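You operate a simulated robot arm through the tools that you are given. There is no shell and no other tool.

You run a simulated two-armed robot. Do the job below in one go: nothing can be reset, and whatever is moved stays where it is left.

Task
Clear the weight and hold card off the belt, then step it once.
Fine: both go on the wide guard; mode knob to STEP; the loose stack lands in the grey tray. Set down upright: hold card.

Only the result counts: the job must be done as asked and must still hold three seconds after the hand-in. Knocking over, shifting, dropping, spilling or breaking anything else fails it.

Robot
Two 7-joint arms with two-finger parallel grippers on one trunk that stands fixed in place. Base frame: the origin is at the foot of the trunk, x ahead of it, y to its left, z up; the work surface is at about z = 0.754. Readings come in m, degrees, newtons and seconds.
The left shoulder is at [0.071, 0.156, 1.08], the right one opposite. Payload 3.91 kg a hand.
Tool frame (each hand has its own): the origin (TCP) lies between the finger pads and is the grasp point; the fingertips stand 0.03 m ahead of it; z points along the fingers, y is the line along which they close. Largest opening 0.11 m; finger width 0.02, thickness 0.01; the body of the gripper, 0.048 by 0.112 m, starts 0.055 m behind the TCP.
Orientation is told as [roll, pitch, yaw] about the base's x, y, z axes, in that order, counted from this pose: with the fingers straight down and closing along the base's y, the tool's x points along the base's -x, its y along +y and its z along -z.

Tools
- The arms move only by the tool servo_tool. It takes "left_rows", "right_rows" or both (then of equal length, played together; a hand with none holds still); each is a list that holds one entry, the list of rows, each a list of 6 numbers: the shift along the base's x, y, z in units of 400 mm (1.0 is 400 mm), then the turn, a rotation vector about the base's x, y, z in units of 180 degrees (1.0 is 180 degrees). In form: [[[dx, dy, dz, rx, ry, rz], ...]]. A call has 1 to 20 rows; each row is the pose to reach, as a shift and turn from the pose commanded when the call began. "left_gripper" and "right_gripper" are, for a hand that has rows, the gripper command, from -1 (fully open) to 1 (shut), values between in proportion, set as the call begins (left out, the last holds). A call with a number of a shift or a turn outside -1 to 1 is refused whole. Each row takes 0.2 s and may step no farther than 0.05 m and 8.6 degrees from the row before; otherwise, or with a gripper value out of range, the whole call is refused. A pose out of reach is approached as far as the arm can. The call stops where the force on the tool passes 40 N (or 10 N more than at its start, if that is more) or the arm is blocked; 0.2 s more then pass. Each finger travels about 0.108 m/s and halts on what it meets, pressing with about 32 N; the grip force reading is that of the motor and also rises with nothing between the fingers. The clock runs only during rows and for 0.2 s after the last one: add rows that repeat a pose to give the fingers time. It gives the time, the measured TCP pose, the force on the tool (base axes), the opening and the grip force at its end, in the units of the frame above (readings bear some noise), with the torque about the TCP (base axes, N m) and any sound that the robot's microphone picked up.
- Cameras (640 x 400 px; columns grow to the right, rows downward): "scene" is now at [0.124, 0.0685, 1.2994]; the picture's right is [0.64, -0.77, -0.00], its down [-0.37, -0.31, -0.88] and it looks along [0.67, 0.56, -0.48] (base axes); focal length 314 px, centre (320, 200). "left" rides on the left gripper at [0.072, -0.017, -0.103] in its tool frame; the picture's right is [0.23, 0.97, 0.00], its down [-0.76, 0.18, -0.62] and it looks along [-0.61, 0.14, 0.78] (tool axes); focal length 222 px, centre (320, 200). "right" rides on the right gripper at [0.072, 0.017, -0.103] in its tool frame; the picture's right is [-0.23, 0.97, 0.00], its down [-0.76, -0.18, -0.62] and it looks along [-0.61, -0.14, 0.78] (tool axes); focal length 222 px, centre (320, 200).
- snapshot(camera): a new picture of that camera. It takes no simulated time.
- move_column(by): slides the trunk up (or, below 0, down) by that many m; the arms and the scene camera ride with it, the base frame stays. It gives what a move gives, with no picture.
- pan_tilt(pan, tilt): turns the head with the scene camera to pan (to the left, within 86 degrees either way) and tilt (down, from -29 to 69), counted from straight ahead of the robot. It gives what a move gives.
- point_at(camera, pixels): there is no depth. For up to 12 entries [column, row, z] of the newest picture of that camera ("zoom" is the newest enlarged one), the place [x, y] in the base frame at which the ray of that pixel passes the height z, good to about 0.002 m, but the place of the scene camera against the robot may be out by one fixed shift of up to 0.025 m in any direction. It takes no simulated time.
- zoom(camera, box): a new picture of the part [left, top, right, bottom] of that camera's present view, enlarged. It takes no simulated time.
- job_done(): hands the job in; it is judged then, once.

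Open the grippers and draw the arms clear of the work before you hand the job in, unless the task says otherwise.

The tools are called after ">>>" as a command line: name --argument value ..., lists and objects as JSON in quotes. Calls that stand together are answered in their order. servo_tool: Moves the arms, as the interface text tells. Its arguments: {"type":"object","properties":{"left_rows":{"type":"array","items":{"type":"array","items":{"type":"array","items":{"type":"number"}}}},"left_gripper":{"type":"number"},"right_rows":{"type":"array","items":{"type":"array","items":{"type":"array","items":{"type":"number"}}}},"right_gripper":{"type":"number"}},"required":[]} The other tools are called the same way: move_column (by) slides the trunk up or down; pan_tilt (pan, tilt) turns the head that bears the scene camera; snapshot (camera) takes a picture; point_at (camera, pixels) gives the place at which the rays of pixels pass given heights; zoom (camera, box) takes an enlarged picture of a part of a camera's view; job_done () hands the job in.

At the start:

```text
t: 0.0
left_eef_pos: [0.4183, 0.6276, 1.1018]
left_orientation: [0.0, -0.1, 0.0]
left_force: [0.3, -0.8, 0.1]
left_torque: [0.0, 0.0, 0.02]
left_width: 0.1099
left_finger_force: 0.1
right_eef_pos: [0.8899, 0.1582, 1.1551]
right_orientation: [0.0, 0.0, 0.0]
right_force: [0.2, -0.3, -1.0]
right_torque: [0.0, 0.01, -0.02]
right_width: 0.1101
right_finger_force: 0.0
trunk travel left (down, up): [-0.525, 0.415]
head pan, tilt: [39.8, 28.6]
```

scene: 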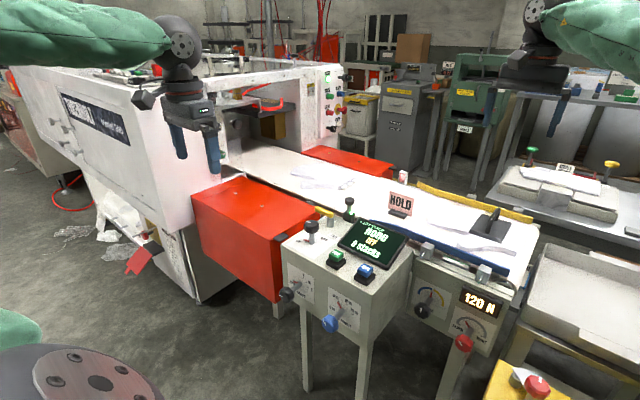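
right: 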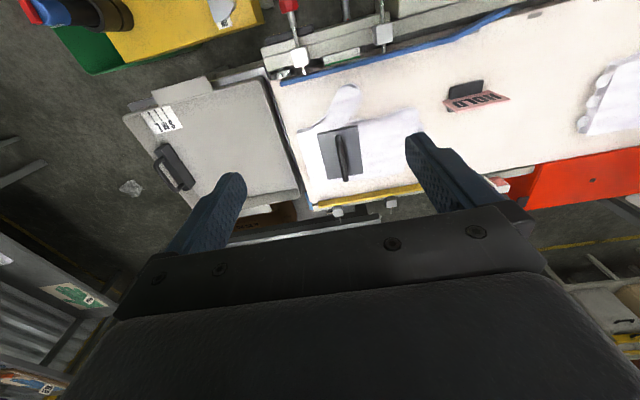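
left: 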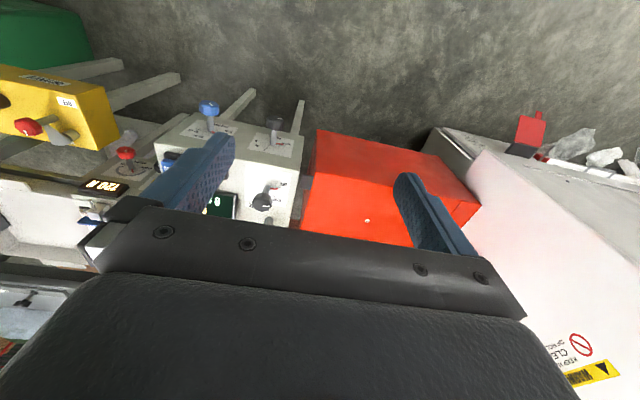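

I'll begin by looking closely at the control box, the belt and the tray area. The scene picture shows the control box around (345,280), the hold card at (402,203) and the weight at (488,225).

>>> zoom --camera "scene" --box '[260, 180, 420, 340]'

>>> zoom --camera "scene" --box '[370, 150, 560, 290]'

>>> zoom --camera "scene" --box '[400, 250, 640, 400]'

>>> zoom --camera "right" --box '[100, 0, 420, 220]'

>>> zoom --camera "left" --box '[60, 80, 320, 250]'

```text
2.50 times, centred on (340, 260) of scene
```

zoom: 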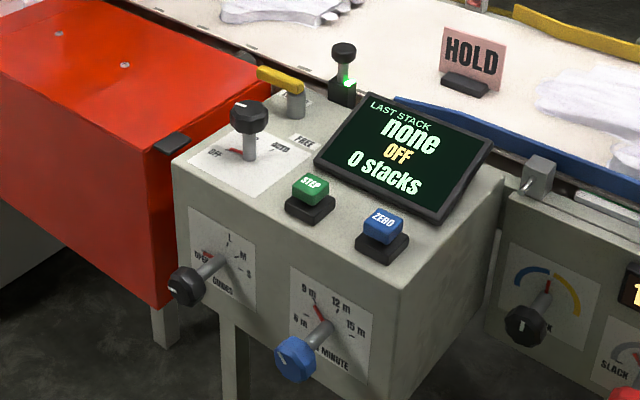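

```text
2.86 times, centred on (465, 220) of scene
```

zoom: 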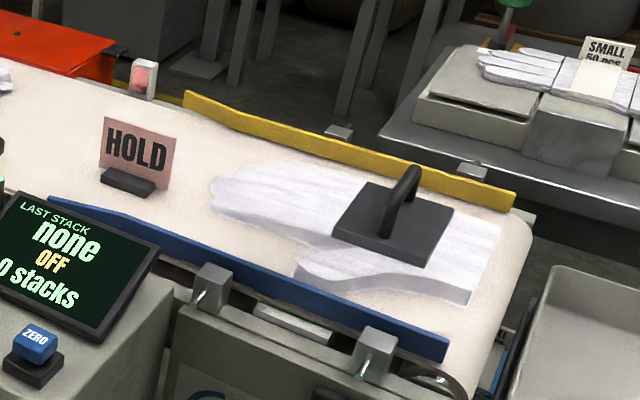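

```text
2.67 times, centred on (520, 325) of scene
```

zoom: 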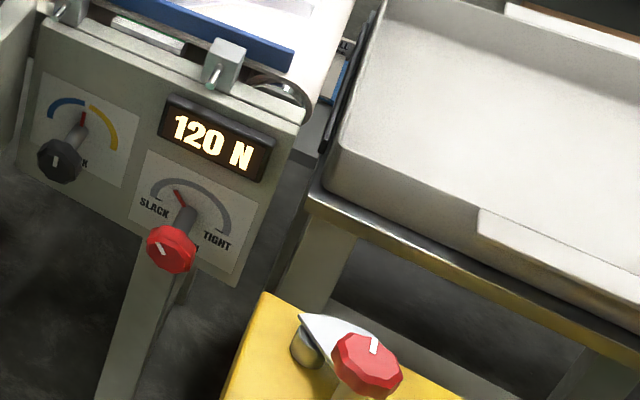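

```text
1.82 times, centred on (260, 110) of right
```

zoom: 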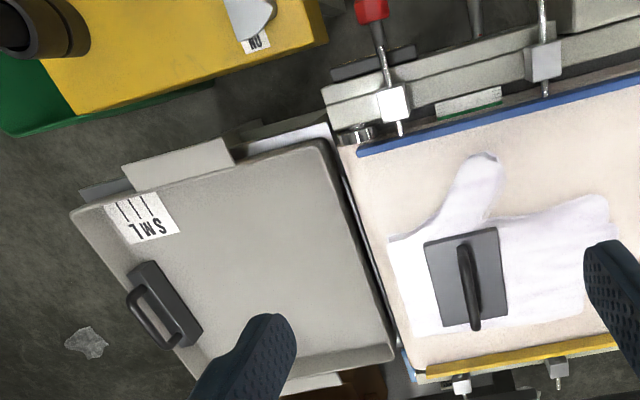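

```text
2.35 times, centred on (190, 165) of left
```

zoom: 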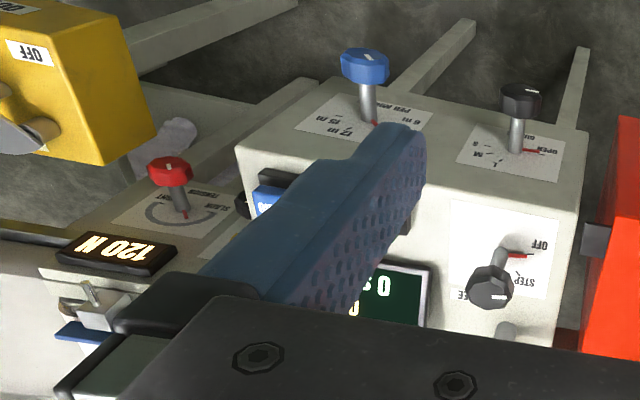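

The control box has a mode knob (OFF/STEP/AUTO), STEP and ZERO buttons, and a yellow lever. I'll turn the head to see the tray, the yellow box and the rest of the surroundings.

>>> pan_tilt --pan 5 --tilt 40

>>> snapshot --camera "scene"

```text
t: 1.0
left_eef_pos: [0.4168, 0.6256, 1.1028]
left_orientation: [-0.1, 0.0, -0.1]
left_force: [-0.3, -0.2, 0.4]
left_torque: [-0.03, 0.01, -0.01]
left_width: 0.11
left_finger_force: 0.0
right_eef_pos: [0.8902, 0.1586, 1.1547]
right_orientation: [0.0, 0.0, 0.0]
right_force: [-0.6, 0.1, 0.3]
right_torque: [-0.02, -0.03, 0.03]
right_width: 0.1099
right_finger_force: 0.0
trunk travel left (down, up): [-0.525, 0.415]
head pan, tilt: [5.0, 40.0]
```

```text
taken
```

scene: 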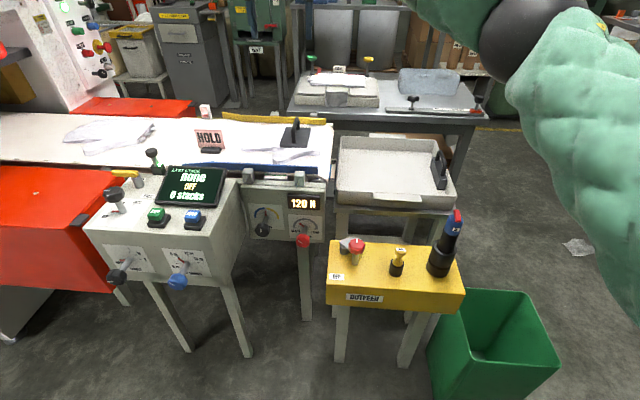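

The view now shows the yellow OUTFEED box at (395,280), the grey tray at (395,175) and a green bin at (490,345). I'll zoom in on these.

>>> zoom --camera "scene" --box '[310, 200, 480, 310]'

>>> zoom --camera "scene" --box '[300, 110, 480, 220]'

>>> zoom --camera "scene" --box '[0, 80, 200, 220]'

>>> zoom --camera "scene" --box '[80, 150, 240, 300]'

>>> zoom --camera "scene" --box '[160, 90, 350, 210]'

>>> zoom --camera "scene" --box '[230, 160, 350, 270]'

>>> zoom --camera "scene" --box '[280, 40, 500, 150]'

```text
3.64 times, centred on (395, 255) of scene
```

zoom: 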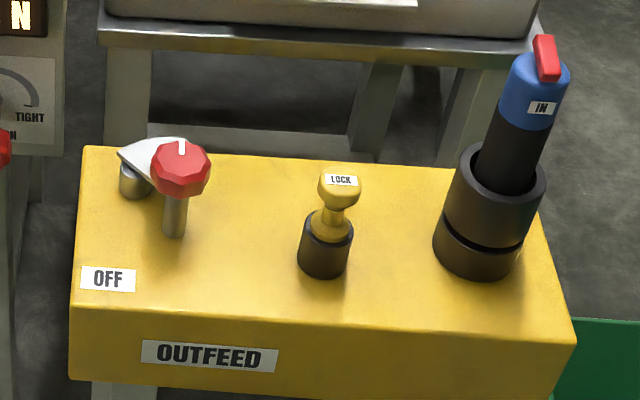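

```text
3.56 times, centred on (390, 165) of scene
```

zoom: 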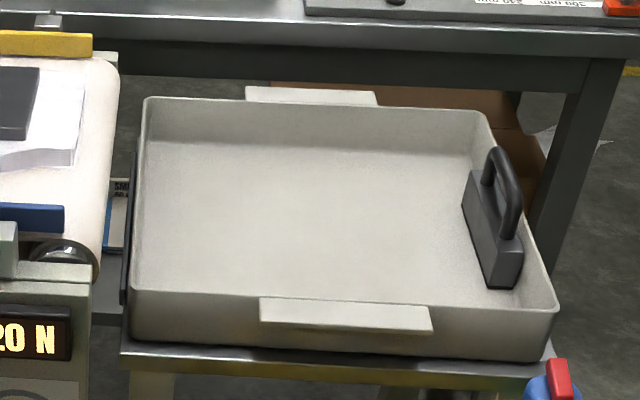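

```text
2.86 times, centred on (100, 150) of scene
```

zoom: 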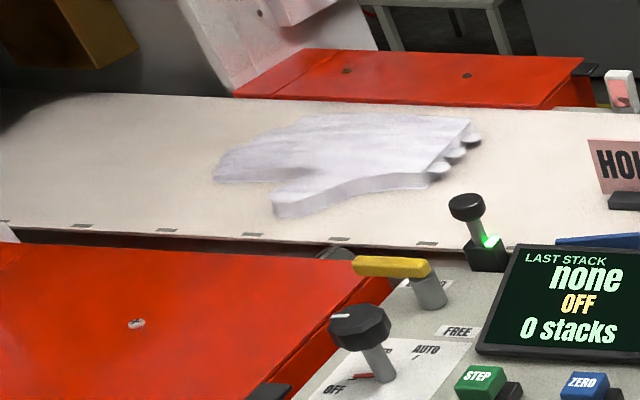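

```text
2.67 times, centred on (160, 225) of scene
```

zoom: 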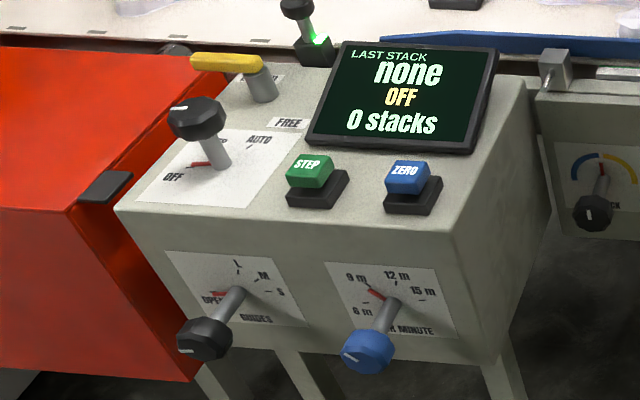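

```text
3.33 times, centred on (255, 150) of scene
```

zoom: 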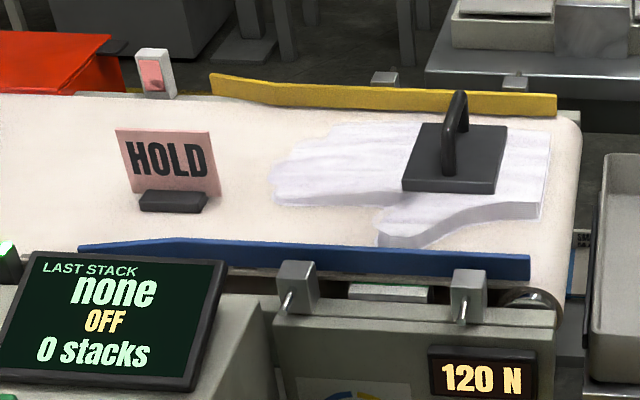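

```text
3.64 times, centred on (290, 215) of scene
```

zoom: 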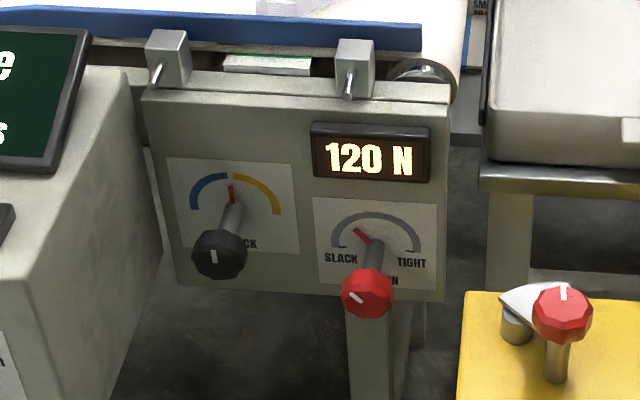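

```text
2.91 times, centred on (390, 95) of scene
```

zoom: 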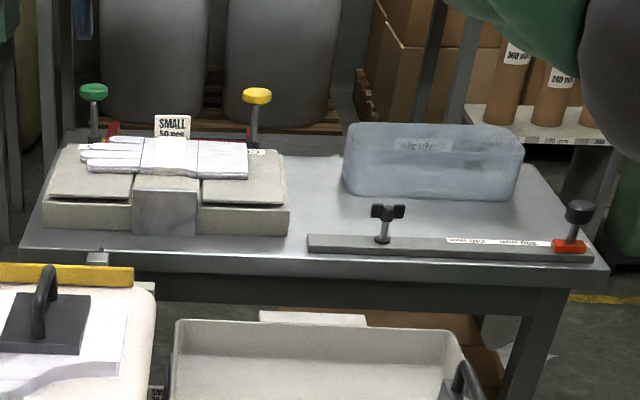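

The belt runs along y toward the grey tray at -y. Next I'll measure key points with the accurate hand cameras at the belt height: weight (342,152), card base (465,90), tray corners and guides.

>>> point_at --camera "right" --pixels '[[342, 152, 0.754], [342, 152, 0.78], [465, 90, 0.754], [478, 103, 0.78], [340, 85, 0.754], [310, 207, 0.754], [288, 80, 0.754], [125, 115, 0.754], [260, 78, 0.754], [302, 195, 0.754], [540, 180, 0.754], [530, 205, 0.754]]'

>>> point_at --camera "left" --pixels '[[316, 130, 0.754], [300, 228, 0.754], [478, 205, 0.754], [430, 150, 0.754], [262, 205, 0.85], [265, 208, 0.8], [170, 160, 0.78], [225, 205, 0.78], [60, 100, 0.75], [25, 125, 0.75], [365, 220, 0.754]]'

>>> snapshot --camera "left"

>>> zoom --camera "left" --box '[0, 60, 320, 260]'

```text
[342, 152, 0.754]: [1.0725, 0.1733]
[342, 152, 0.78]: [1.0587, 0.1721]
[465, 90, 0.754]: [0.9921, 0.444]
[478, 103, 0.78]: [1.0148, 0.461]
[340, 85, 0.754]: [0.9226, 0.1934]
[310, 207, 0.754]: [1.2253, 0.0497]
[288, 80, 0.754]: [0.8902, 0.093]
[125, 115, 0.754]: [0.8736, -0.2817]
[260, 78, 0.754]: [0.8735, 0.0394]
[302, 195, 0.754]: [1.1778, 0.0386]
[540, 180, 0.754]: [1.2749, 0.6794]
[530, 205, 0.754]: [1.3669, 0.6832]
```

```text
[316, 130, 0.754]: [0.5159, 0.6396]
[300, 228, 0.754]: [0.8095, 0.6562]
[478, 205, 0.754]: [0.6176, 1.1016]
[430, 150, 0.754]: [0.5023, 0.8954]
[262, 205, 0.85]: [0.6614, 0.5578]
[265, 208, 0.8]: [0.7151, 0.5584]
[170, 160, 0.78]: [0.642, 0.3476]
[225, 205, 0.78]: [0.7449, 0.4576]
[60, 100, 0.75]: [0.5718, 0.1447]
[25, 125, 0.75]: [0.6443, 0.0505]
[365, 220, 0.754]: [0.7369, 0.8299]
```

```text
taken
```

left: 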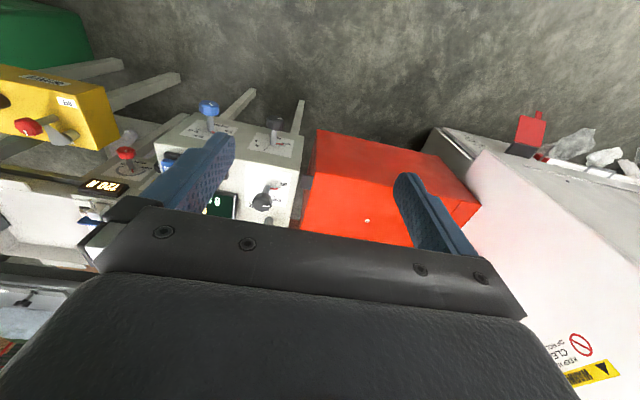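

```text
2.00 times, centred on (160, 160) of left
```

zoom: 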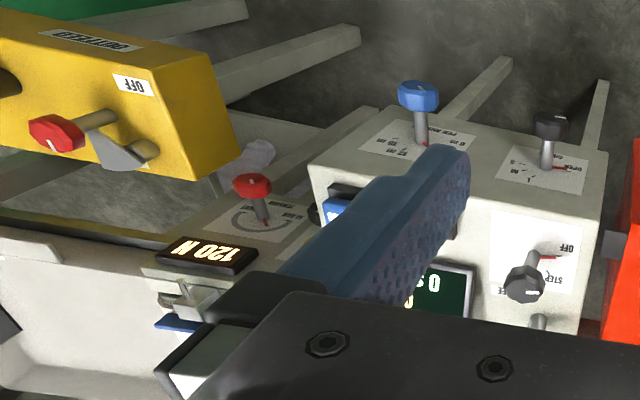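

To find the true heights I'll triangulate the same features (weight handle, card base, guide ends, tray corners) from the scene camera at several heights.

>>> point_at --camera "scene" --pixels '[[290, 138, 0.754], [290, 138, 0.85], [290, 138, 0.95], [313, 168, 0.754], [313, 168, 0.85], [313, 168, 0.95], [325, 123, 0.85], [325, 123, 0.95], [339, 141, 0.85], [455, 195, 0.85], [455, 195, 0.754], [340, 202, 0.754]]'

>>> point_at --camera "right" --pixels '[[342, 152, 0.85], [342, 152, 0.95], [280, 88, 0.754], [280, 88, 0.85], [280, 88, 0.95], [318, 208, 0.85], [318, 208, 0.95], [260, 78, 0.85], [125, 115, 0.85]]'

>>> snapshot --camera "right"

```text
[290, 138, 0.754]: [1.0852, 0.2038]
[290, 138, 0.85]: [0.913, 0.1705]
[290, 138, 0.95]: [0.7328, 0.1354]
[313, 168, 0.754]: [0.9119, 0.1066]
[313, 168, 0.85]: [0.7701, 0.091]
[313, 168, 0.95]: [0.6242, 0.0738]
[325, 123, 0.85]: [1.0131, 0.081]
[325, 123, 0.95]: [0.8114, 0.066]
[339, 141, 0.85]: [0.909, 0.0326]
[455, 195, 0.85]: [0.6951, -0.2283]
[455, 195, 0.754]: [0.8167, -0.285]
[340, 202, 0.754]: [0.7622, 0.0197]
```

```text
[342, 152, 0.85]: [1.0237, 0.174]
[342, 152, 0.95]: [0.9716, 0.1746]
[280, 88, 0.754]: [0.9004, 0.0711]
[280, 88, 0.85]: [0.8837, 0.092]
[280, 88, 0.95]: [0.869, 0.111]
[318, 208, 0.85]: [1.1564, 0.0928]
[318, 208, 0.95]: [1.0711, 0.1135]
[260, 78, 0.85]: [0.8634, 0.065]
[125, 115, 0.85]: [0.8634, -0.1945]
```

```text
taken
```

right: 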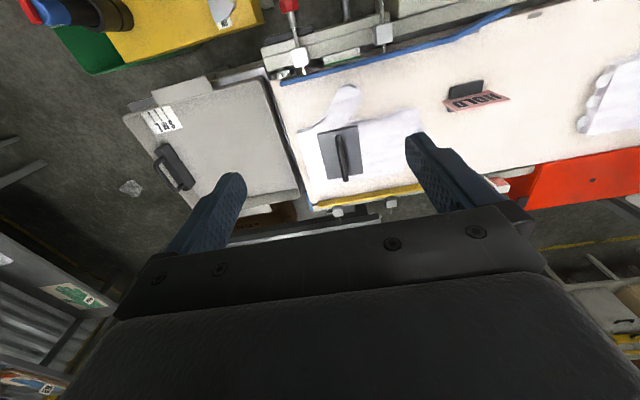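

Belt height is consistent with about 0.754, so the weight is near (1.06, 0.17) and the card near (1.0, 0.45). I'll turn the head toward the control box and guards to read the labels.

>>> pan_tilt --pan 38 --tilt 40

>>> snapshot --camera "scene"

>>> zoom --camera "scene" --box '[240, 120, 360, 195]'

>>> zoom --camera "scene" --box '[260, 160, 340, 210]'

>>> zoom --camera "scene" --box '[150, 60, 350, 220]'

```text
t: 2.0
left_eef_pos: [0.4166, 0.6265, 1.1017]
left_orientation: [0.0, 0.0, 0.1]
left_force: [-0.3, 0.4, -0.6]
left_torque: [0.03, 0.0, -0.01]
left_width: 0.11
left_finger_force: 0.0
right_eef_pos: [0.8907, 0.1595, 1.1543]
right_orientation: [0.0, 0.0, 0.0]
right_force: [0.3, -0.1, -0.1]
right_torque: [-0.02, -0.03, -0.03]
right_width: 0.1102
right_finger_force: 0.1
trunk travel left (down, up): [-0.525, 0.415]
head pan, tilt: [38.0, 40.0]
```

```text
taken
```

scene: 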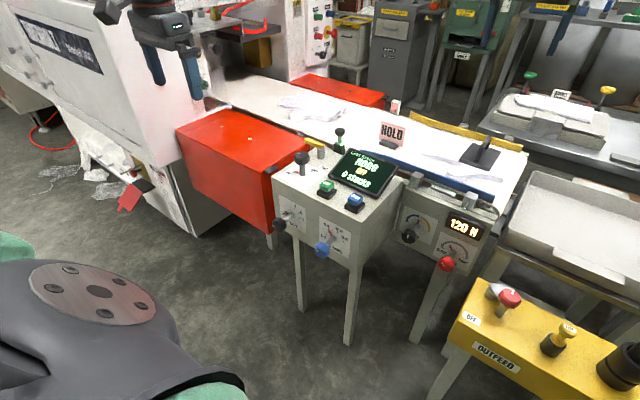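

```text
5.33 times, centred on (300, 158) of scene
```

zoom: 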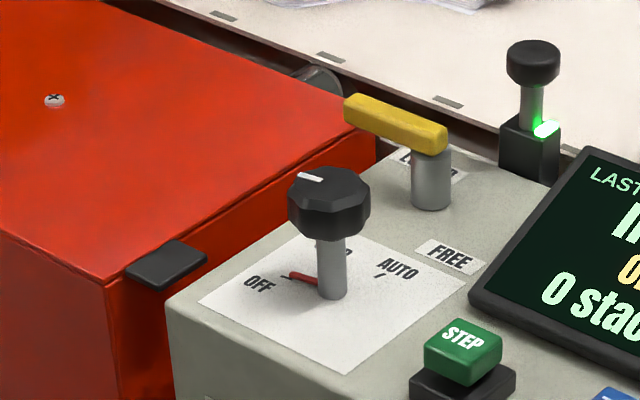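

```text
8.00 times, centred on (300, 185) of scene
```

zoom: 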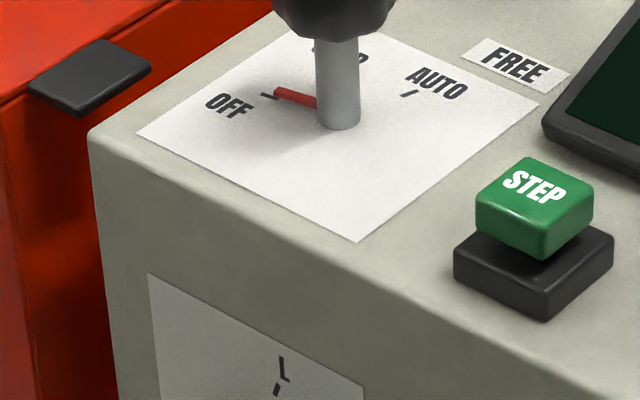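

```text
2.50 times, centred on (250, 140) of scene
```

zoom: 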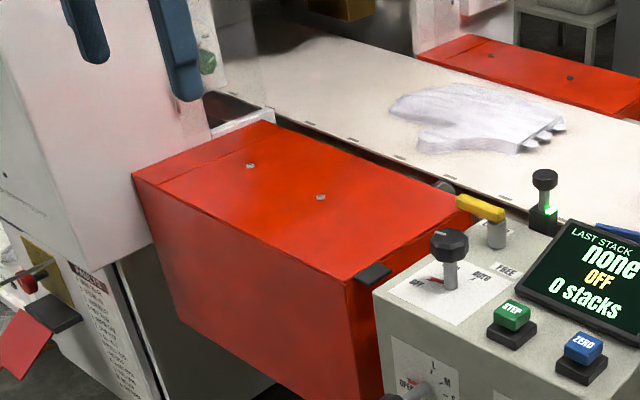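

The yellow lever sits over a label reading "L…ED" with "FREE" next to it, and the mode pointer is at OFF. I'll move the left hand 0.15 m forward, high above everything, for a top view of the control box and guard.

>>> servo_tool --left_rows '[[[0.1, 0, 0, 0, 0, 0], [0.2, 0, 0, 0, 0, 0], [0.3, 0, 0, 0, 0, 0], [0.375, 0, 0, 0, 0, 0], [0.375, 0, 0, 0, 0, 0]]]'

>>> snapshot --camera "left"

>>> zoom --camera "left" --box '[120, 40, 320, 165]'

```text
t: 3.2
left_eef_pos: [0.5693, 0.6252, 1.1043]
left_orientation: [0.0, 0.1, 0.0]
left_force: [-0.3, 0.8, -0.2]
left_torque: [-0.01, -0.03, 0.01]
left_width: 0.1102
left_finger_force: 0.0
right_eef_pos: [0.8905, 0.1591, 1.1561]
right_orientation: [0.0, 0.0, 0.0]
right_force: [0.4, -1.1, -0.4]
right_torque: [0.0, -0.02, 0.01]
right_width: 0.11
right_finger_force: 0.1
trunk travel left (down, up): [-0.525, 0.415]
head pan, tilt: [38.0, 40.0]
```

```text
taken
```

left: 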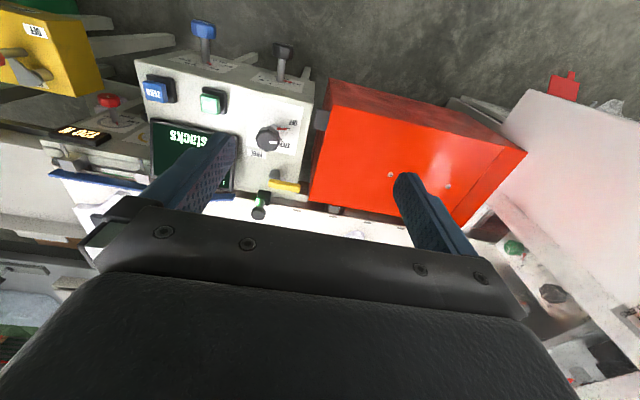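

```text
3.20 times, centred on (220, 102) of left
```

zoom: 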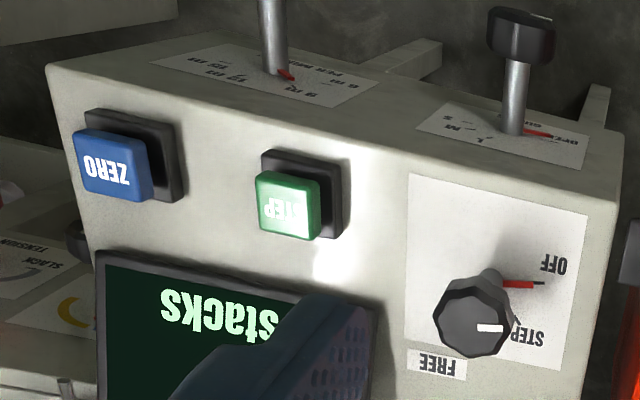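

Zooming on the lever/label area (285,185), the mode dial (275,135) and the guard (410,150).

>>> zoom --camera "left" --box '[230, 100, 330, 225]'

>>> zoom --camera "left" --box '[290, 60, 550, 240]'

>>> point_at --camera "left" --pixels '[[328, 80, 0.754], [318, 110, 0.754], [312, 200, 0.754], [526, 152, 0.754], [498, 138, 0.754], [390, 175, 0.754], [447, 187, 0.754], [268, 140, 0.9], [275, 130, 0.8], [284, 186, 0.8], [212, 102, 0.82], [262, 205, 0.8]]'

>>> point_at --camera "left" --pixels '[[328, 80, 0.7], [318, 110, 0.7], [312, 200, 0.7], [526, 152, 0.7], [498, 138, 0.7], [390, 175, 0.7], [447, 187, 0.7], [268, 140, 0.85], [275, 130, 0.75], [284, 186, 0.85], [212, 102, 0.78], [262, 205, 0.754]]'

>>> point_at --camera "scene" --pixels '[[250, 135, 0.754], [280, 143, 0.754], [250, 135, 0.7], [280, 143, 0.7], [270, 178, 0.754], [270, 178, 0.7], [302, 158, 0.85], [302, 158, 0.9], [325, 188, 0.78], [325, 188, 0.82], [177, 126, 0.754], [177, 126, 0.7]]'

```text
3.20 times, centred on (280, 162) of left
```

zoom: 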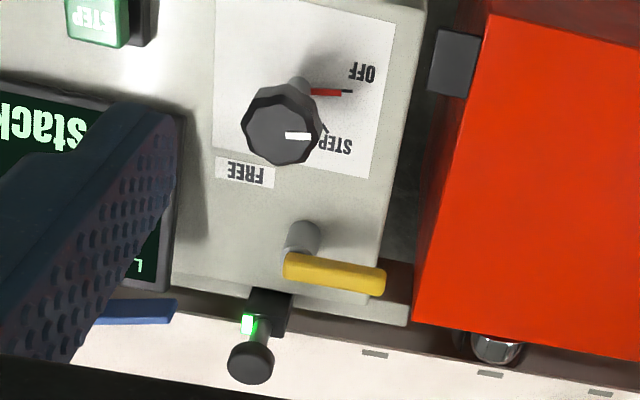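

```text
2.22 times, centred on (420, 150) of left
```

zoom: 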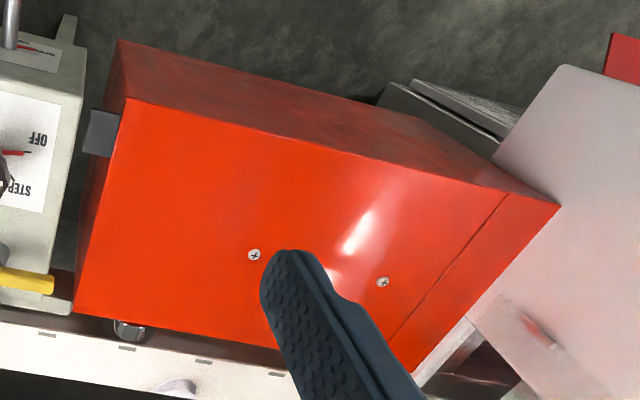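

```text
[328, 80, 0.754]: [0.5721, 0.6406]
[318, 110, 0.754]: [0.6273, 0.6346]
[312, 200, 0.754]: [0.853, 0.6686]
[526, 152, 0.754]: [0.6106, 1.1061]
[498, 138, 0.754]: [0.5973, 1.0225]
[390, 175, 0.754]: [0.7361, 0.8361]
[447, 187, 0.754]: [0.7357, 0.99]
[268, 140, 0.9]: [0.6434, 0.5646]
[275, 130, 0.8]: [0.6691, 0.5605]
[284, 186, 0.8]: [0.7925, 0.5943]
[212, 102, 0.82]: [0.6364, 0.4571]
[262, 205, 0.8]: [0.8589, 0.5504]
```

```text
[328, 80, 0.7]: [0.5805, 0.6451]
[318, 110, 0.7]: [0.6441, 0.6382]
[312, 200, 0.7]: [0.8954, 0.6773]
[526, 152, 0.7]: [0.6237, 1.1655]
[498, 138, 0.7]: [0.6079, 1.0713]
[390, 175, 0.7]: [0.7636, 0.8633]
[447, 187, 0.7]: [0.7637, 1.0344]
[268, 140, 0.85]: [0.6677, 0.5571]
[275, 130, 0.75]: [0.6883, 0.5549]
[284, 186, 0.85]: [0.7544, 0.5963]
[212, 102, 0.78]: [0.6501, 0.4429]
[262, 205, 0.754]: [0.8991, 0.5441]
```

```text
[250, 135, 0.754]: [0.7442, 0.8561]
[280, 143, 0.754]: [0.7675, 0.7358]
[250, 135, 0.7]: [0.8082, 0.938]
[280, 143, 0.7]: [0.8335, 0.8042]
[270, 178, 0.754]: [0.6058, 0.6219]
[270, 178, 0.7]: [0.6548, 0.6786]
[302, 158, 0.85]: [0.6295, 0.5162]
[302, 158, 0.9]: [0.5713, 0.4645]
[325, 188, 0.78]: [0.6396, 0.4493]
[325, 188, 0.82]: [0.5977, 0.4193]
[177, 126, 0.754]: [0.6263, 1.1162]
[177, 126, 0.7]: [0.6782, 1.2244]
```

The near (wide) guard top is at about z 0.754, spanning roughly x 0.62–0.86, y 0.66–1.1. Now I'll check the OUTFEED box states and get a close look at the card and weight from the scene camera.

>>> pan_tilt --pan -5 --tilt 55

>>> snapshot --camera "scene"

>>> zoom --camera "scene" --box '[230, 100, 390, 200]'

```text
t: 4.3
left_eef_pos: [0.5678, 0.6253, 1.1033]
left_orientation: [0.0, 0.0, 0.0]
left_force: [0.1, -0.3, -0.2]
left_torque: [-0.02, 0.01, 0.0]
left_width: 0.11
left_finger_force: 0.1
right_eef_pos: [0.8894, 0.1595, 1.1551]
right_orientation: [-0.1, 0.1, 0.0]
right_force: [-0.3, -0.8, -0.1]
right_torque: [0.01, 0.0, -0.01]
right_width: 0.1104
right_finger_force: 0.0
trunk travel left (down, up): [-0.525, 0.415]
head pan, tilt: [-5.0, 55.0]
```

```text
taken
```

scene: 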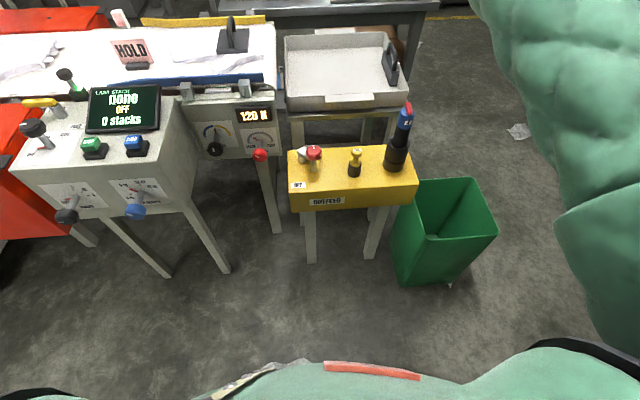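

```text
4.00 times, centred on (310, 150) of scene
```

zoom: 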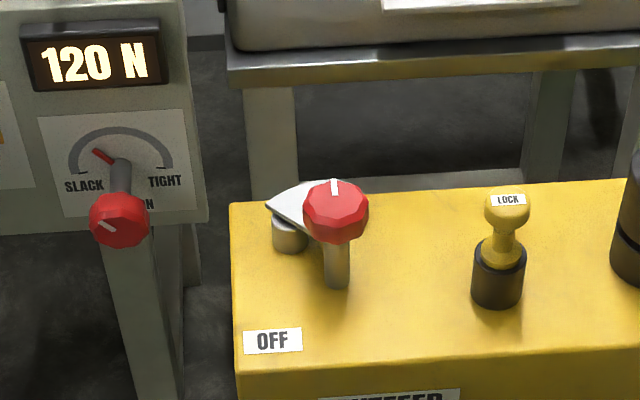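

The red isolator mark points to the ON side, so I leave the OUTFEED box alone. Now I'll retreat the right hand toward (0.65,-0.24) and bring the left hand forward to view the card and weight.

>>> servo_tool --right_rows '[[[-0.06, -0.1, 0, 0, 0, 0], [-0.12, -0.2, 0, 0, 0, 0], [-0.18, -0.3, 0, 0, 0, 0], [-0.24, -0.4, 0, 0, 0, 0], [-0.3, -0.5, 0, 0, 0, 0], [-0.36, -0.6, 0, 0, 0, 0], [-0.42, -0.7, 0, 0, 0, 0], [-0.48, -0.8, 0, 0, 0, 0], [-0.54, -0.9, 0, 0, 0, 0], [-0.6, -1.0, 0, 0, 0, 0], [-0.6, -1.0, 0, 0, 0, 0], [-0.6, -1.0, 0, 0, 0, 0], [-0.6, -1.0, 0, 0, 0, 0], [-0.6, -1.0, 0, 0, 0, 0], [-0.6, -1.0, 0, 0, 0, 0]]]' --left_rows '[[[0, 0, 0, 0, 0, 0], [0, 0, 0, 0, 0, 0], [0, 0, 0, 0, 0, 0], [0, 0, 0, 0, 0, 0], [0, 0, 0, 0, 0, 0], [0.058, -0.051, 0, 0, 0, 0], [0.116, -0.102, 0, 0, 0, 0], [0.174, -0.153, 0, 0, 0, 0], [0.232, -0.204, 0, 0, 0, 0], [0.29, -0.255, 0, 0, 0, 0], [0.348, -0.306, 0, 0, 0, 0], [0.406, -0.357, 0, 0, 0, 0], [0.464, -0.408, 0, 0, 0, 0], [0.522, -0.459, 0, 0, 0, 0], [0.58, -0.51, 0, 0, 0, 0]]]'

>>> snapshot --camera "left"

>>> snapshot --camera "right"

```text
t: 7.5
left_eef_pos: [0.7993, 0.4199, 1.1037]
left_orientation: [0.1, 0.1, 0.0]
left_force: [0.0, 0.1, 0.1]
left_torque: [0.0, -0.01, -0.01]
left_width: 0.1101
left_finger_force: 0.1
right_eef_pos: [0.6526, -0.2399, 1.1496]
right_orientation: [0.0, 0.1, 0.0]
right_force: [0.1, -0.9, -0.7]
right_torque: [0.01, 0.02, -0.01]
right_width: 0.1098
right_finger_force: 0.2
trunk travel left (down, up): [-0.525, 0.415]
head pan, tilt: [-5.0, 55.0]
```

```text
taken
```

left: 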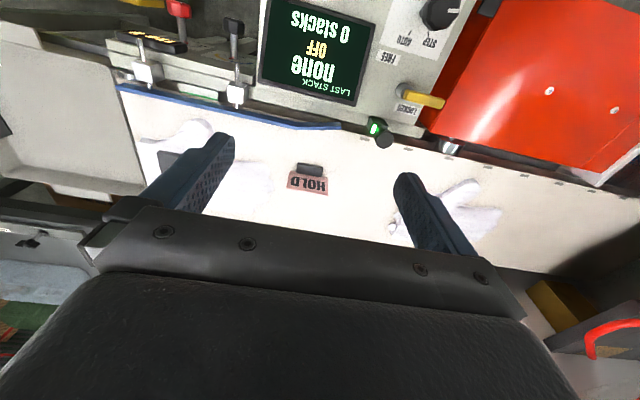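

```text
taken
```

right: 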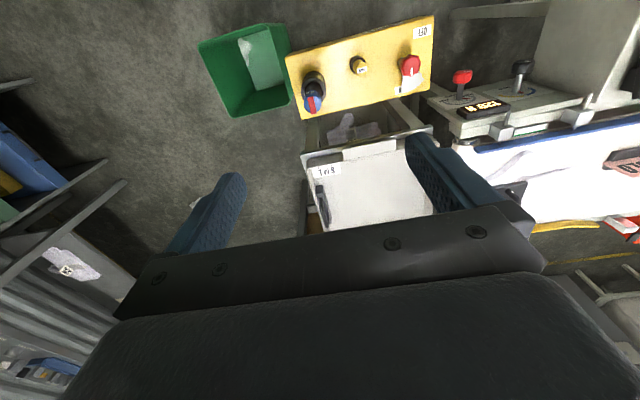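

The left picture shows the card between the fingers at (310,178), and the lever label at (405,108). I'll zoom on these and on the yellow box from the right camera.

>>> zoom --camera "left" --box '[360, 60, 480, 160]'

>>> zoom --camera "left" --box '[250, 130, 370, 220]'

>>> point_at --camera "zoom" --pixels '[[245, 168, 0.754], [405, 168, 0.754], [230, 230, 0.754], [430, 230, 0.754]]'

>>> zoom --camera "right" --box '[280, 10, 460, 220]'

>>> zoom --camera "left" --box '[100, 90, 260, 220]'

```text
4.00 times, centred on (420, 110) of left
```

zoom: 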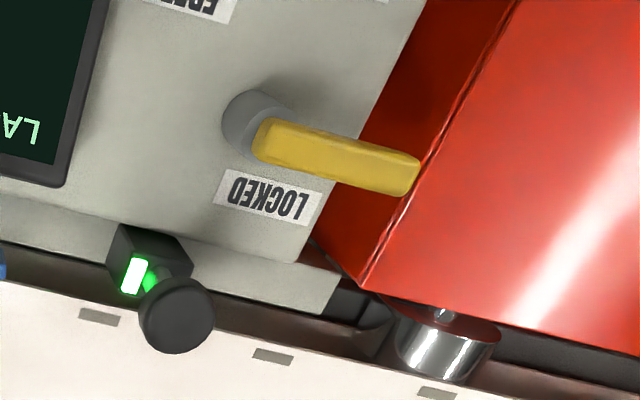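

```text
4.44 times, centred on (310, 175) of left
```

zoom: 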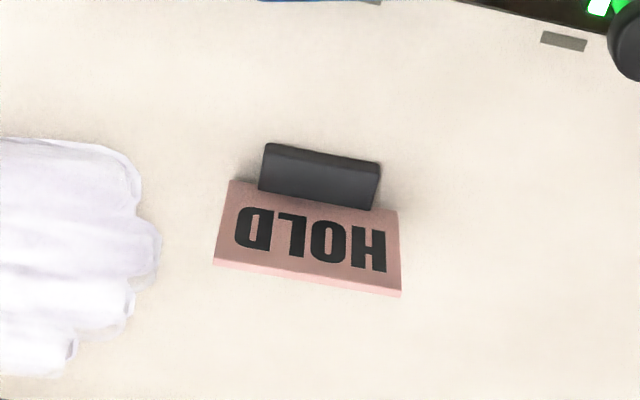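

```text
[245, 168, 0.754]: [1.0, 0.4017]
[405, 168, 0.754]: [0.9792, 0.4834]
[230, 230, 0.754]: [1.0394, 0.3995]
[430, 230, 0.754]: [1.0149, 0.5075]
```

```text
1.90 times, centred on (370, 115) of right
```

zoom: 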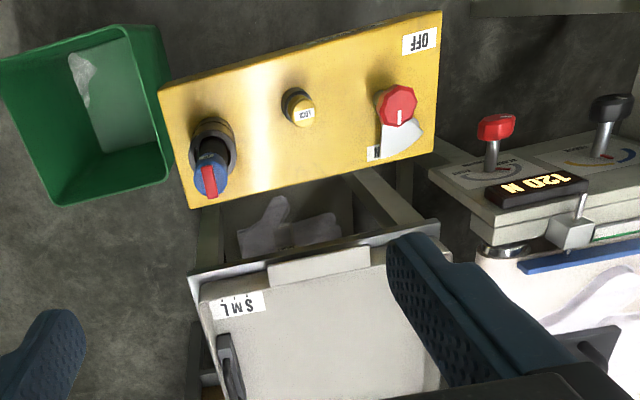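

```text
3.08 times, centred on (180, 155) of left
```

zoom: 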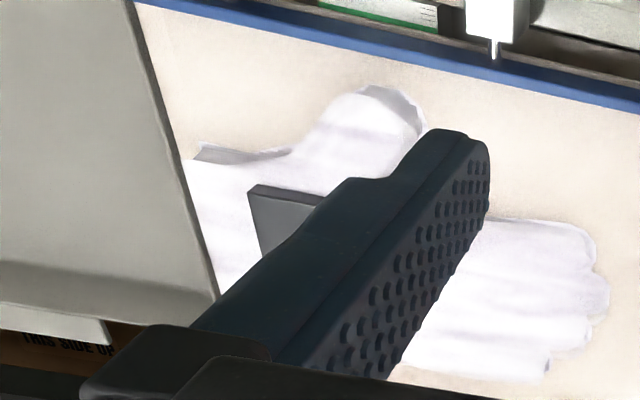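

The lever clearly reads LOCKED. The card is about 0.08 m wide along y and its block about 0.058 m, aligned with y. Next I'll move the left hand to y≈0.15 to look at the weight from above.

>>> servo_tool --left_rows '[[[0.02, -0.115, 0, 0, 0, 0], [0.04, -0.23, 0, 0, 0, 0], [0.06, -0.345, 0, 0, 0, 0], [0.08, -0.46, 0, 0, 0, 0], [0.1, -0.575, 0, 0, 0, 0], [0.125, -0.675, 0, 0, 0, 0], [0.125, -0.675, 0, 0, 0, 0]]]'

>>> snapshot --camera "left"

>>> zoom --camera "left" --box '[220, 80, 420, 220]'

```text
t: 9.1
left_eef_pos: [0.8473, 0.1514, 1.1024]
left_orientation: [0.0, 0.0, 0.1]
left_force: [0.7, 0.0, 1.1]
left_torque: [0.0, -0.03, 0.01]
left_width: 0.1101
left_finger_force: 0.0
right_eef_pos: [0.6508, -0.2371, 1.1527]
right_orientation: [0.0, 0.0, 0.0]
right_force: [0.1, -0.2, 0.2]
right_torque: [-0.01, -0.02, 0.05]
right_width: 0.1102
right_finger_force: 0.0
trunk travel left (down, up): [-0.525, 0.415]
head pan, tilt: [-5.0, 55.0]
```

```text
taken
```

left: 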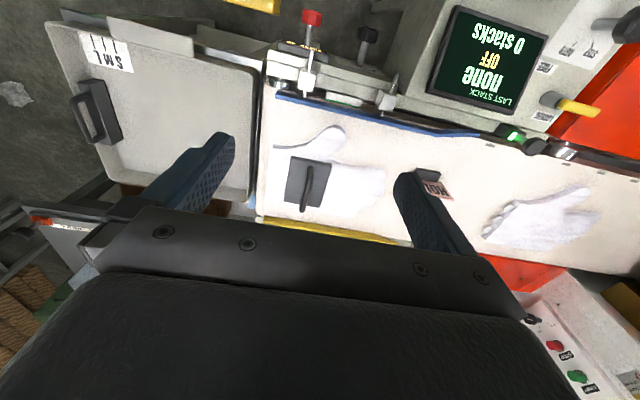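

```text
2.86 times, centred on (320, 150) of left
```

zoom: 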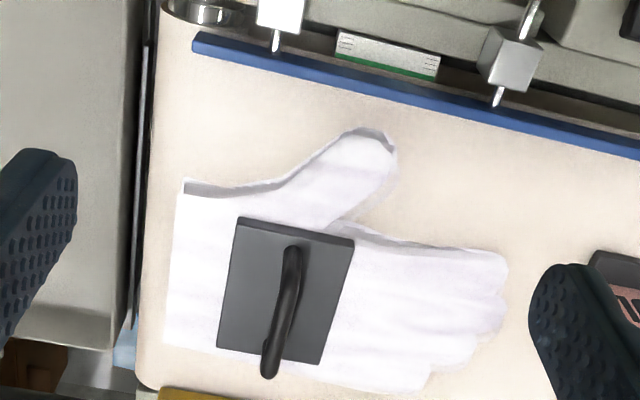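

The weight's handle runs along x, from (293,248) to (270,375) in the zoom. I'll get coordinates of its plate corners and handle at candidate heights.

>>> point_at --camera "zoom" --pixels '[[238, 217, 0.79], [354, 238, 0.79], [320, 362, 0.79], [218, 345, 0.79], [293, 250, 0.8], [293, 250, 0.83], [270, 375, 0.84], [270, 375, 0.8], [283, 310, 0.84], [283, 310, 0.8], [150, 150, 0.754], [395, 150, 0.754]]'

>>> pan_tilt --pan 10 --tilt 32

>>> snapshot --camera "scene"

>>> zoom --camera "scene" --box '[280, 100, 400, 220]'

```text
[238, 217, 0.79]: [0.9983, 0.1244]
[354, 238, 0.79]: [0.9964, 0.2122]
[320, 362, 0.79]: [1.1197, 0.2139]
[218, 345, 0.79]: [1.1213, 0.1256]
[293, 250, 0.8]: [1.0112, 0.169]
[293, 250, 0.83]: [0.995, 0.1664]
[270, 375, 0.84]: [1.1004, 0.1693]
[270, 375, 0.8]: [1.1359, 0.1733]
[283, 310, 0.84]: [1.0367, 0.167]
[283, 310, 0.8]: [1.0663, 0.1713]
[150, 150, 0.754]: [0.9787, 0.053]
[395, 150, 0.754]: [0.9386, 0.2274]
```

```text
t: 10.0
left_eef_pos: [0.849, 0.1504, 1.1027]
left_orientation: [-0.1, 0.0, -0.1]
left_force: [0.3, 0.0, 0.2]
left_torque: [-0.01, 0.01, 0.02]
left_width: 0.1099
left_finger_force: 0.0
right_eef_pos: [0.6522, -0.238, 1.1509]
right_orientation: [-0.1, 0.1, 0.1]
right_force: [0.0, 0.3, -0.1]
right_torque: [-0.01, -0.01, 0.01]
right_width: 0.1102
right_finger_force: 0.1
trunk travel left (down, up): [-0.525, 0.415]
head pan, tilt: [10.0, 32.0]
```

```text
taken
```

scene: 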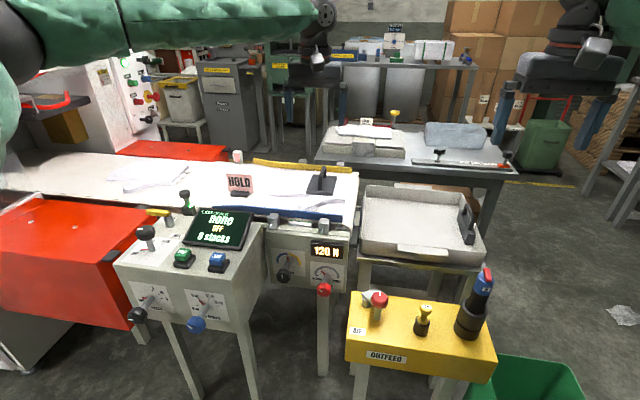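

```text
3.33 times, centred on (340, 160) of scene
```

zoom: 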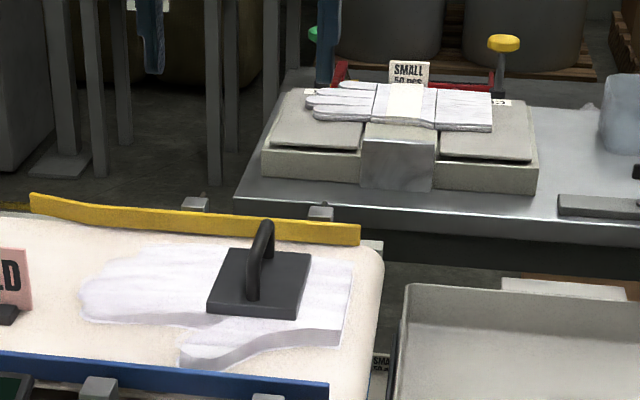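

The plate spans about x 1.00–1.12, y 0.125–0.213, and the handle runs along x at y≈0.168 with its top near z 0.85. I'll pitch the left tool 40° forward and move to a pre-grasp above and behind the handle.

>>> servo_tool --left_rows '[[[0, 0, 0, 0, -0.0444, 0], [0, 0, 0, 0, -0.0889, 0], [0, 0, 0, 0, -0.1333, 0], [0, 0, 0, 0, -0.1778, 0], [0, 0, 0, 0, -0.2222, 0], [0.068, 0.008, -0.0835, 0, -0.2222, 0], [0.136, 0.016, -0.167, 0, -0.2222, 0], [0.204, 0.024, -0.2505, 0, -0.2222, 0], [0.272, 0.031, -0.334, 0, -0.2222, 0], [0.34, 0.039, -0.4175, 0, -0.2222, 0], [0.34, 0.039, -0.4175, 0, -0.2222, 0]]]' --left_gripper -1

>>> snapshot --camera "left"

>>> snapshot --camera "scene"

>>> snapshot --camera "right"

```text
t: 12.4
left_eef_pos: [0.97, 0.1798, 0.9432]
left_orientation: [0.1, -40.1, 0.0]
left_force: [-0.4, -0.4, 0.1]
left_torque: [0.02, -0.01, -0.02]
left_width: 0.1099
left_finger_force: 0.0
left hand out of reach, approached as far as the arm can: row 10, 11
right_eef_pos: [0.6526, -0.239, 1.1508]
right_orientation: [0.0, -0.1, 0.0]
right_force: [0.9, 0.2, -0.4]
right_torque: [-0.03, 0.0, 0.0]
right_width: 0.1102
right_finger_force: 0.1
trunk travel left (down, up): [-0.525, 0.415]
head pan, tilt: [10.0, 32.0]
```

```text
taken
```

left: 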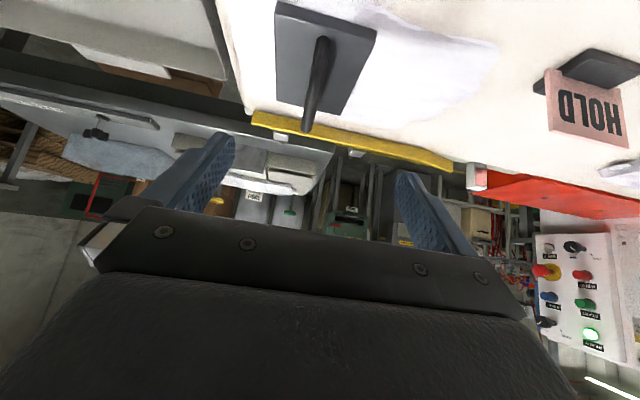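

```text
taken
```

scene: 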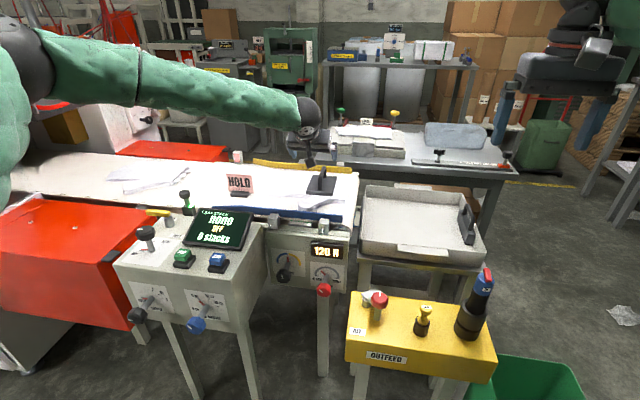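

```text
taken
```

right: 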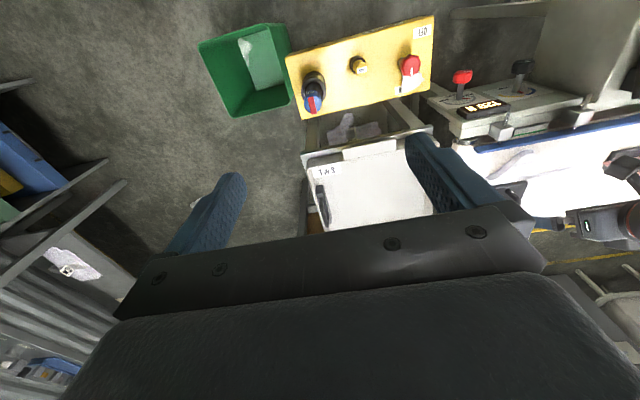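

The arm stopped short at (0.970, 0.180, 0.943) with 40° pitch: out of reach. I'll test whether a different pitch at the same point reaches farther (20° then 60°), staying above everything.

>>> servo_tool --left_rows '[[[0, 0, 0, 0, 0.0444, 0], [0, 0, 0, 0, 0.0889, 0], [0, 0, 0, 0, 0.1111, 0], [0, 0, 0, 0, 0.1111, 0]]]'

```text
t: 13.4
left_eef_pos: [0.9459, 0.201, 0.9507]
left_orientation: [0.1, -20.0, 0.0]
left_force: [-0.1, 0.5, -0.4]
left_torque: [-0.01, 0.02, 0.01]
left_width: 0.1099
left_finger_force: 0.0
left hand out of reach, approached as far as the arm can: row 1, 2, 3, 4
right_eef_pos: [0.6523, -0.2384, 1.1508]
right_orientation: [0.1, -0.1, 0.0]
right_force: [-0.2, -0.5, -0.3]
right_torque: [-0.01, -0.01, 0.0]
right_width: 0.1099
right_finger_force: 0.0
trunk travel left (down, up): [-0.525, 0.415]
head pan, tilt: [10.0, 32.0]
```

With 20° pitch the reach is shorter (0.946), so more pitch helps. Now I'll test 65° pitch at the same commanded point.

>>> servo_tool --left_rows '[[[0, 0, 0, 0, -0.0444, 0], [0, 0, 0, 0, -0.0889, 0], [0, 0, 0, 0, -0.1333, 0], [0, 0, 0, 0, -0.1778, 0], [0, 0, 0, 0, -0.2222, 0], [0, 0, 0, 0, -0.25, 0], [0, 0, 0, 0, -0.25, 0]]]'

>>> snapshot --camera "scene"

```text
t: 15.0
left_eef_pos: [0.9466, 0.1994, 0.9518]
left_orientation: [-0.1, -65.1, 0.1]
left_force: [0.5, 0.0, 0.1]
left_torque: [0.02, 0.02, 0.02]
left_width: 0.1101
left_finger_force: 0.0
right_eef_pos: [0.6522, -0.2393, 1.1501]
right_orientation: [0.0, 0.0, -0.1]
right_force: [-0.9, 0.3, 0.5]
right_torque: [-0.03, 0.0, -0.03]
right_width: 0.11
right_finger_force: 0.0
trunk travel left (down, up): [-0.525, 0.415]
head pan, tilt: [10.0, 32.0]
```

```text
taken
```

scene: 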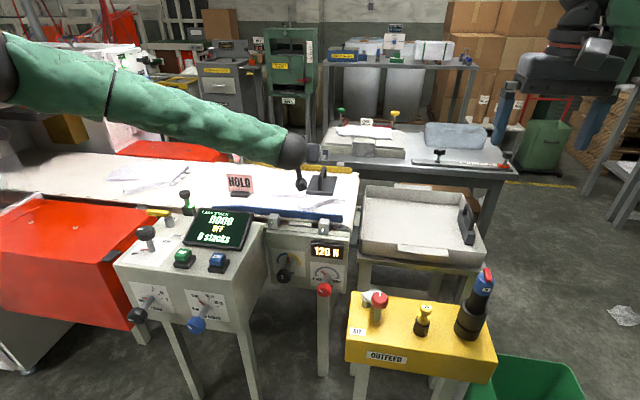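

At 65° pitch the pose is reachable. I'll extend forward toward (1.04, 0.17, 0.95), still above the handle, to find the limit.

>>> servo_tool --left_rows '[[[0.06, -0.02, 0.0, 0, 0, 0], [0.12, -0.04, 0.0, 0, 0, 0], [0.18, -0.06, 0.0, 0, 0, 0], [0.24, -0.075, 0.0, 0, 0, 0], [0.24, -0.075, 0.0, 0, 0, 0]]]'

>>> snapshot --camera "scene"

```text
t: 16.2
left_eef_pos: [1.0148, 0.197, 0.969]
left_orientation: [-0.2, -65.0, 0.0]
left_force: [0.2, 1.1, -0.5]
left_torque: [-0.04, -0.03, 0.03]
left_width: 0.1101
left_finger_force: 0.0
left hand out of reach, approached as far as the arm can: row 3, 4, 5
right_eef_pos: [0.6515, -0.2388, 1.1511]
right_orientation: [0.0, -0.1, 0.1]
right_force: [-0.4, 0.7, -0.2]
right_torque: [0.01, 0.0, -0.03]
right_width: 0.11
right_finger_force: 0.1
trunk travel left (down, up): [-0.525, 0.415]
head pan, tilt: [10.0, 32.0]
```

```text
taken
```

scene: 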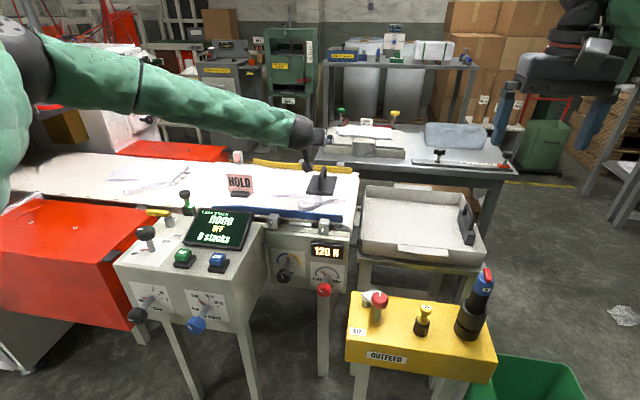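

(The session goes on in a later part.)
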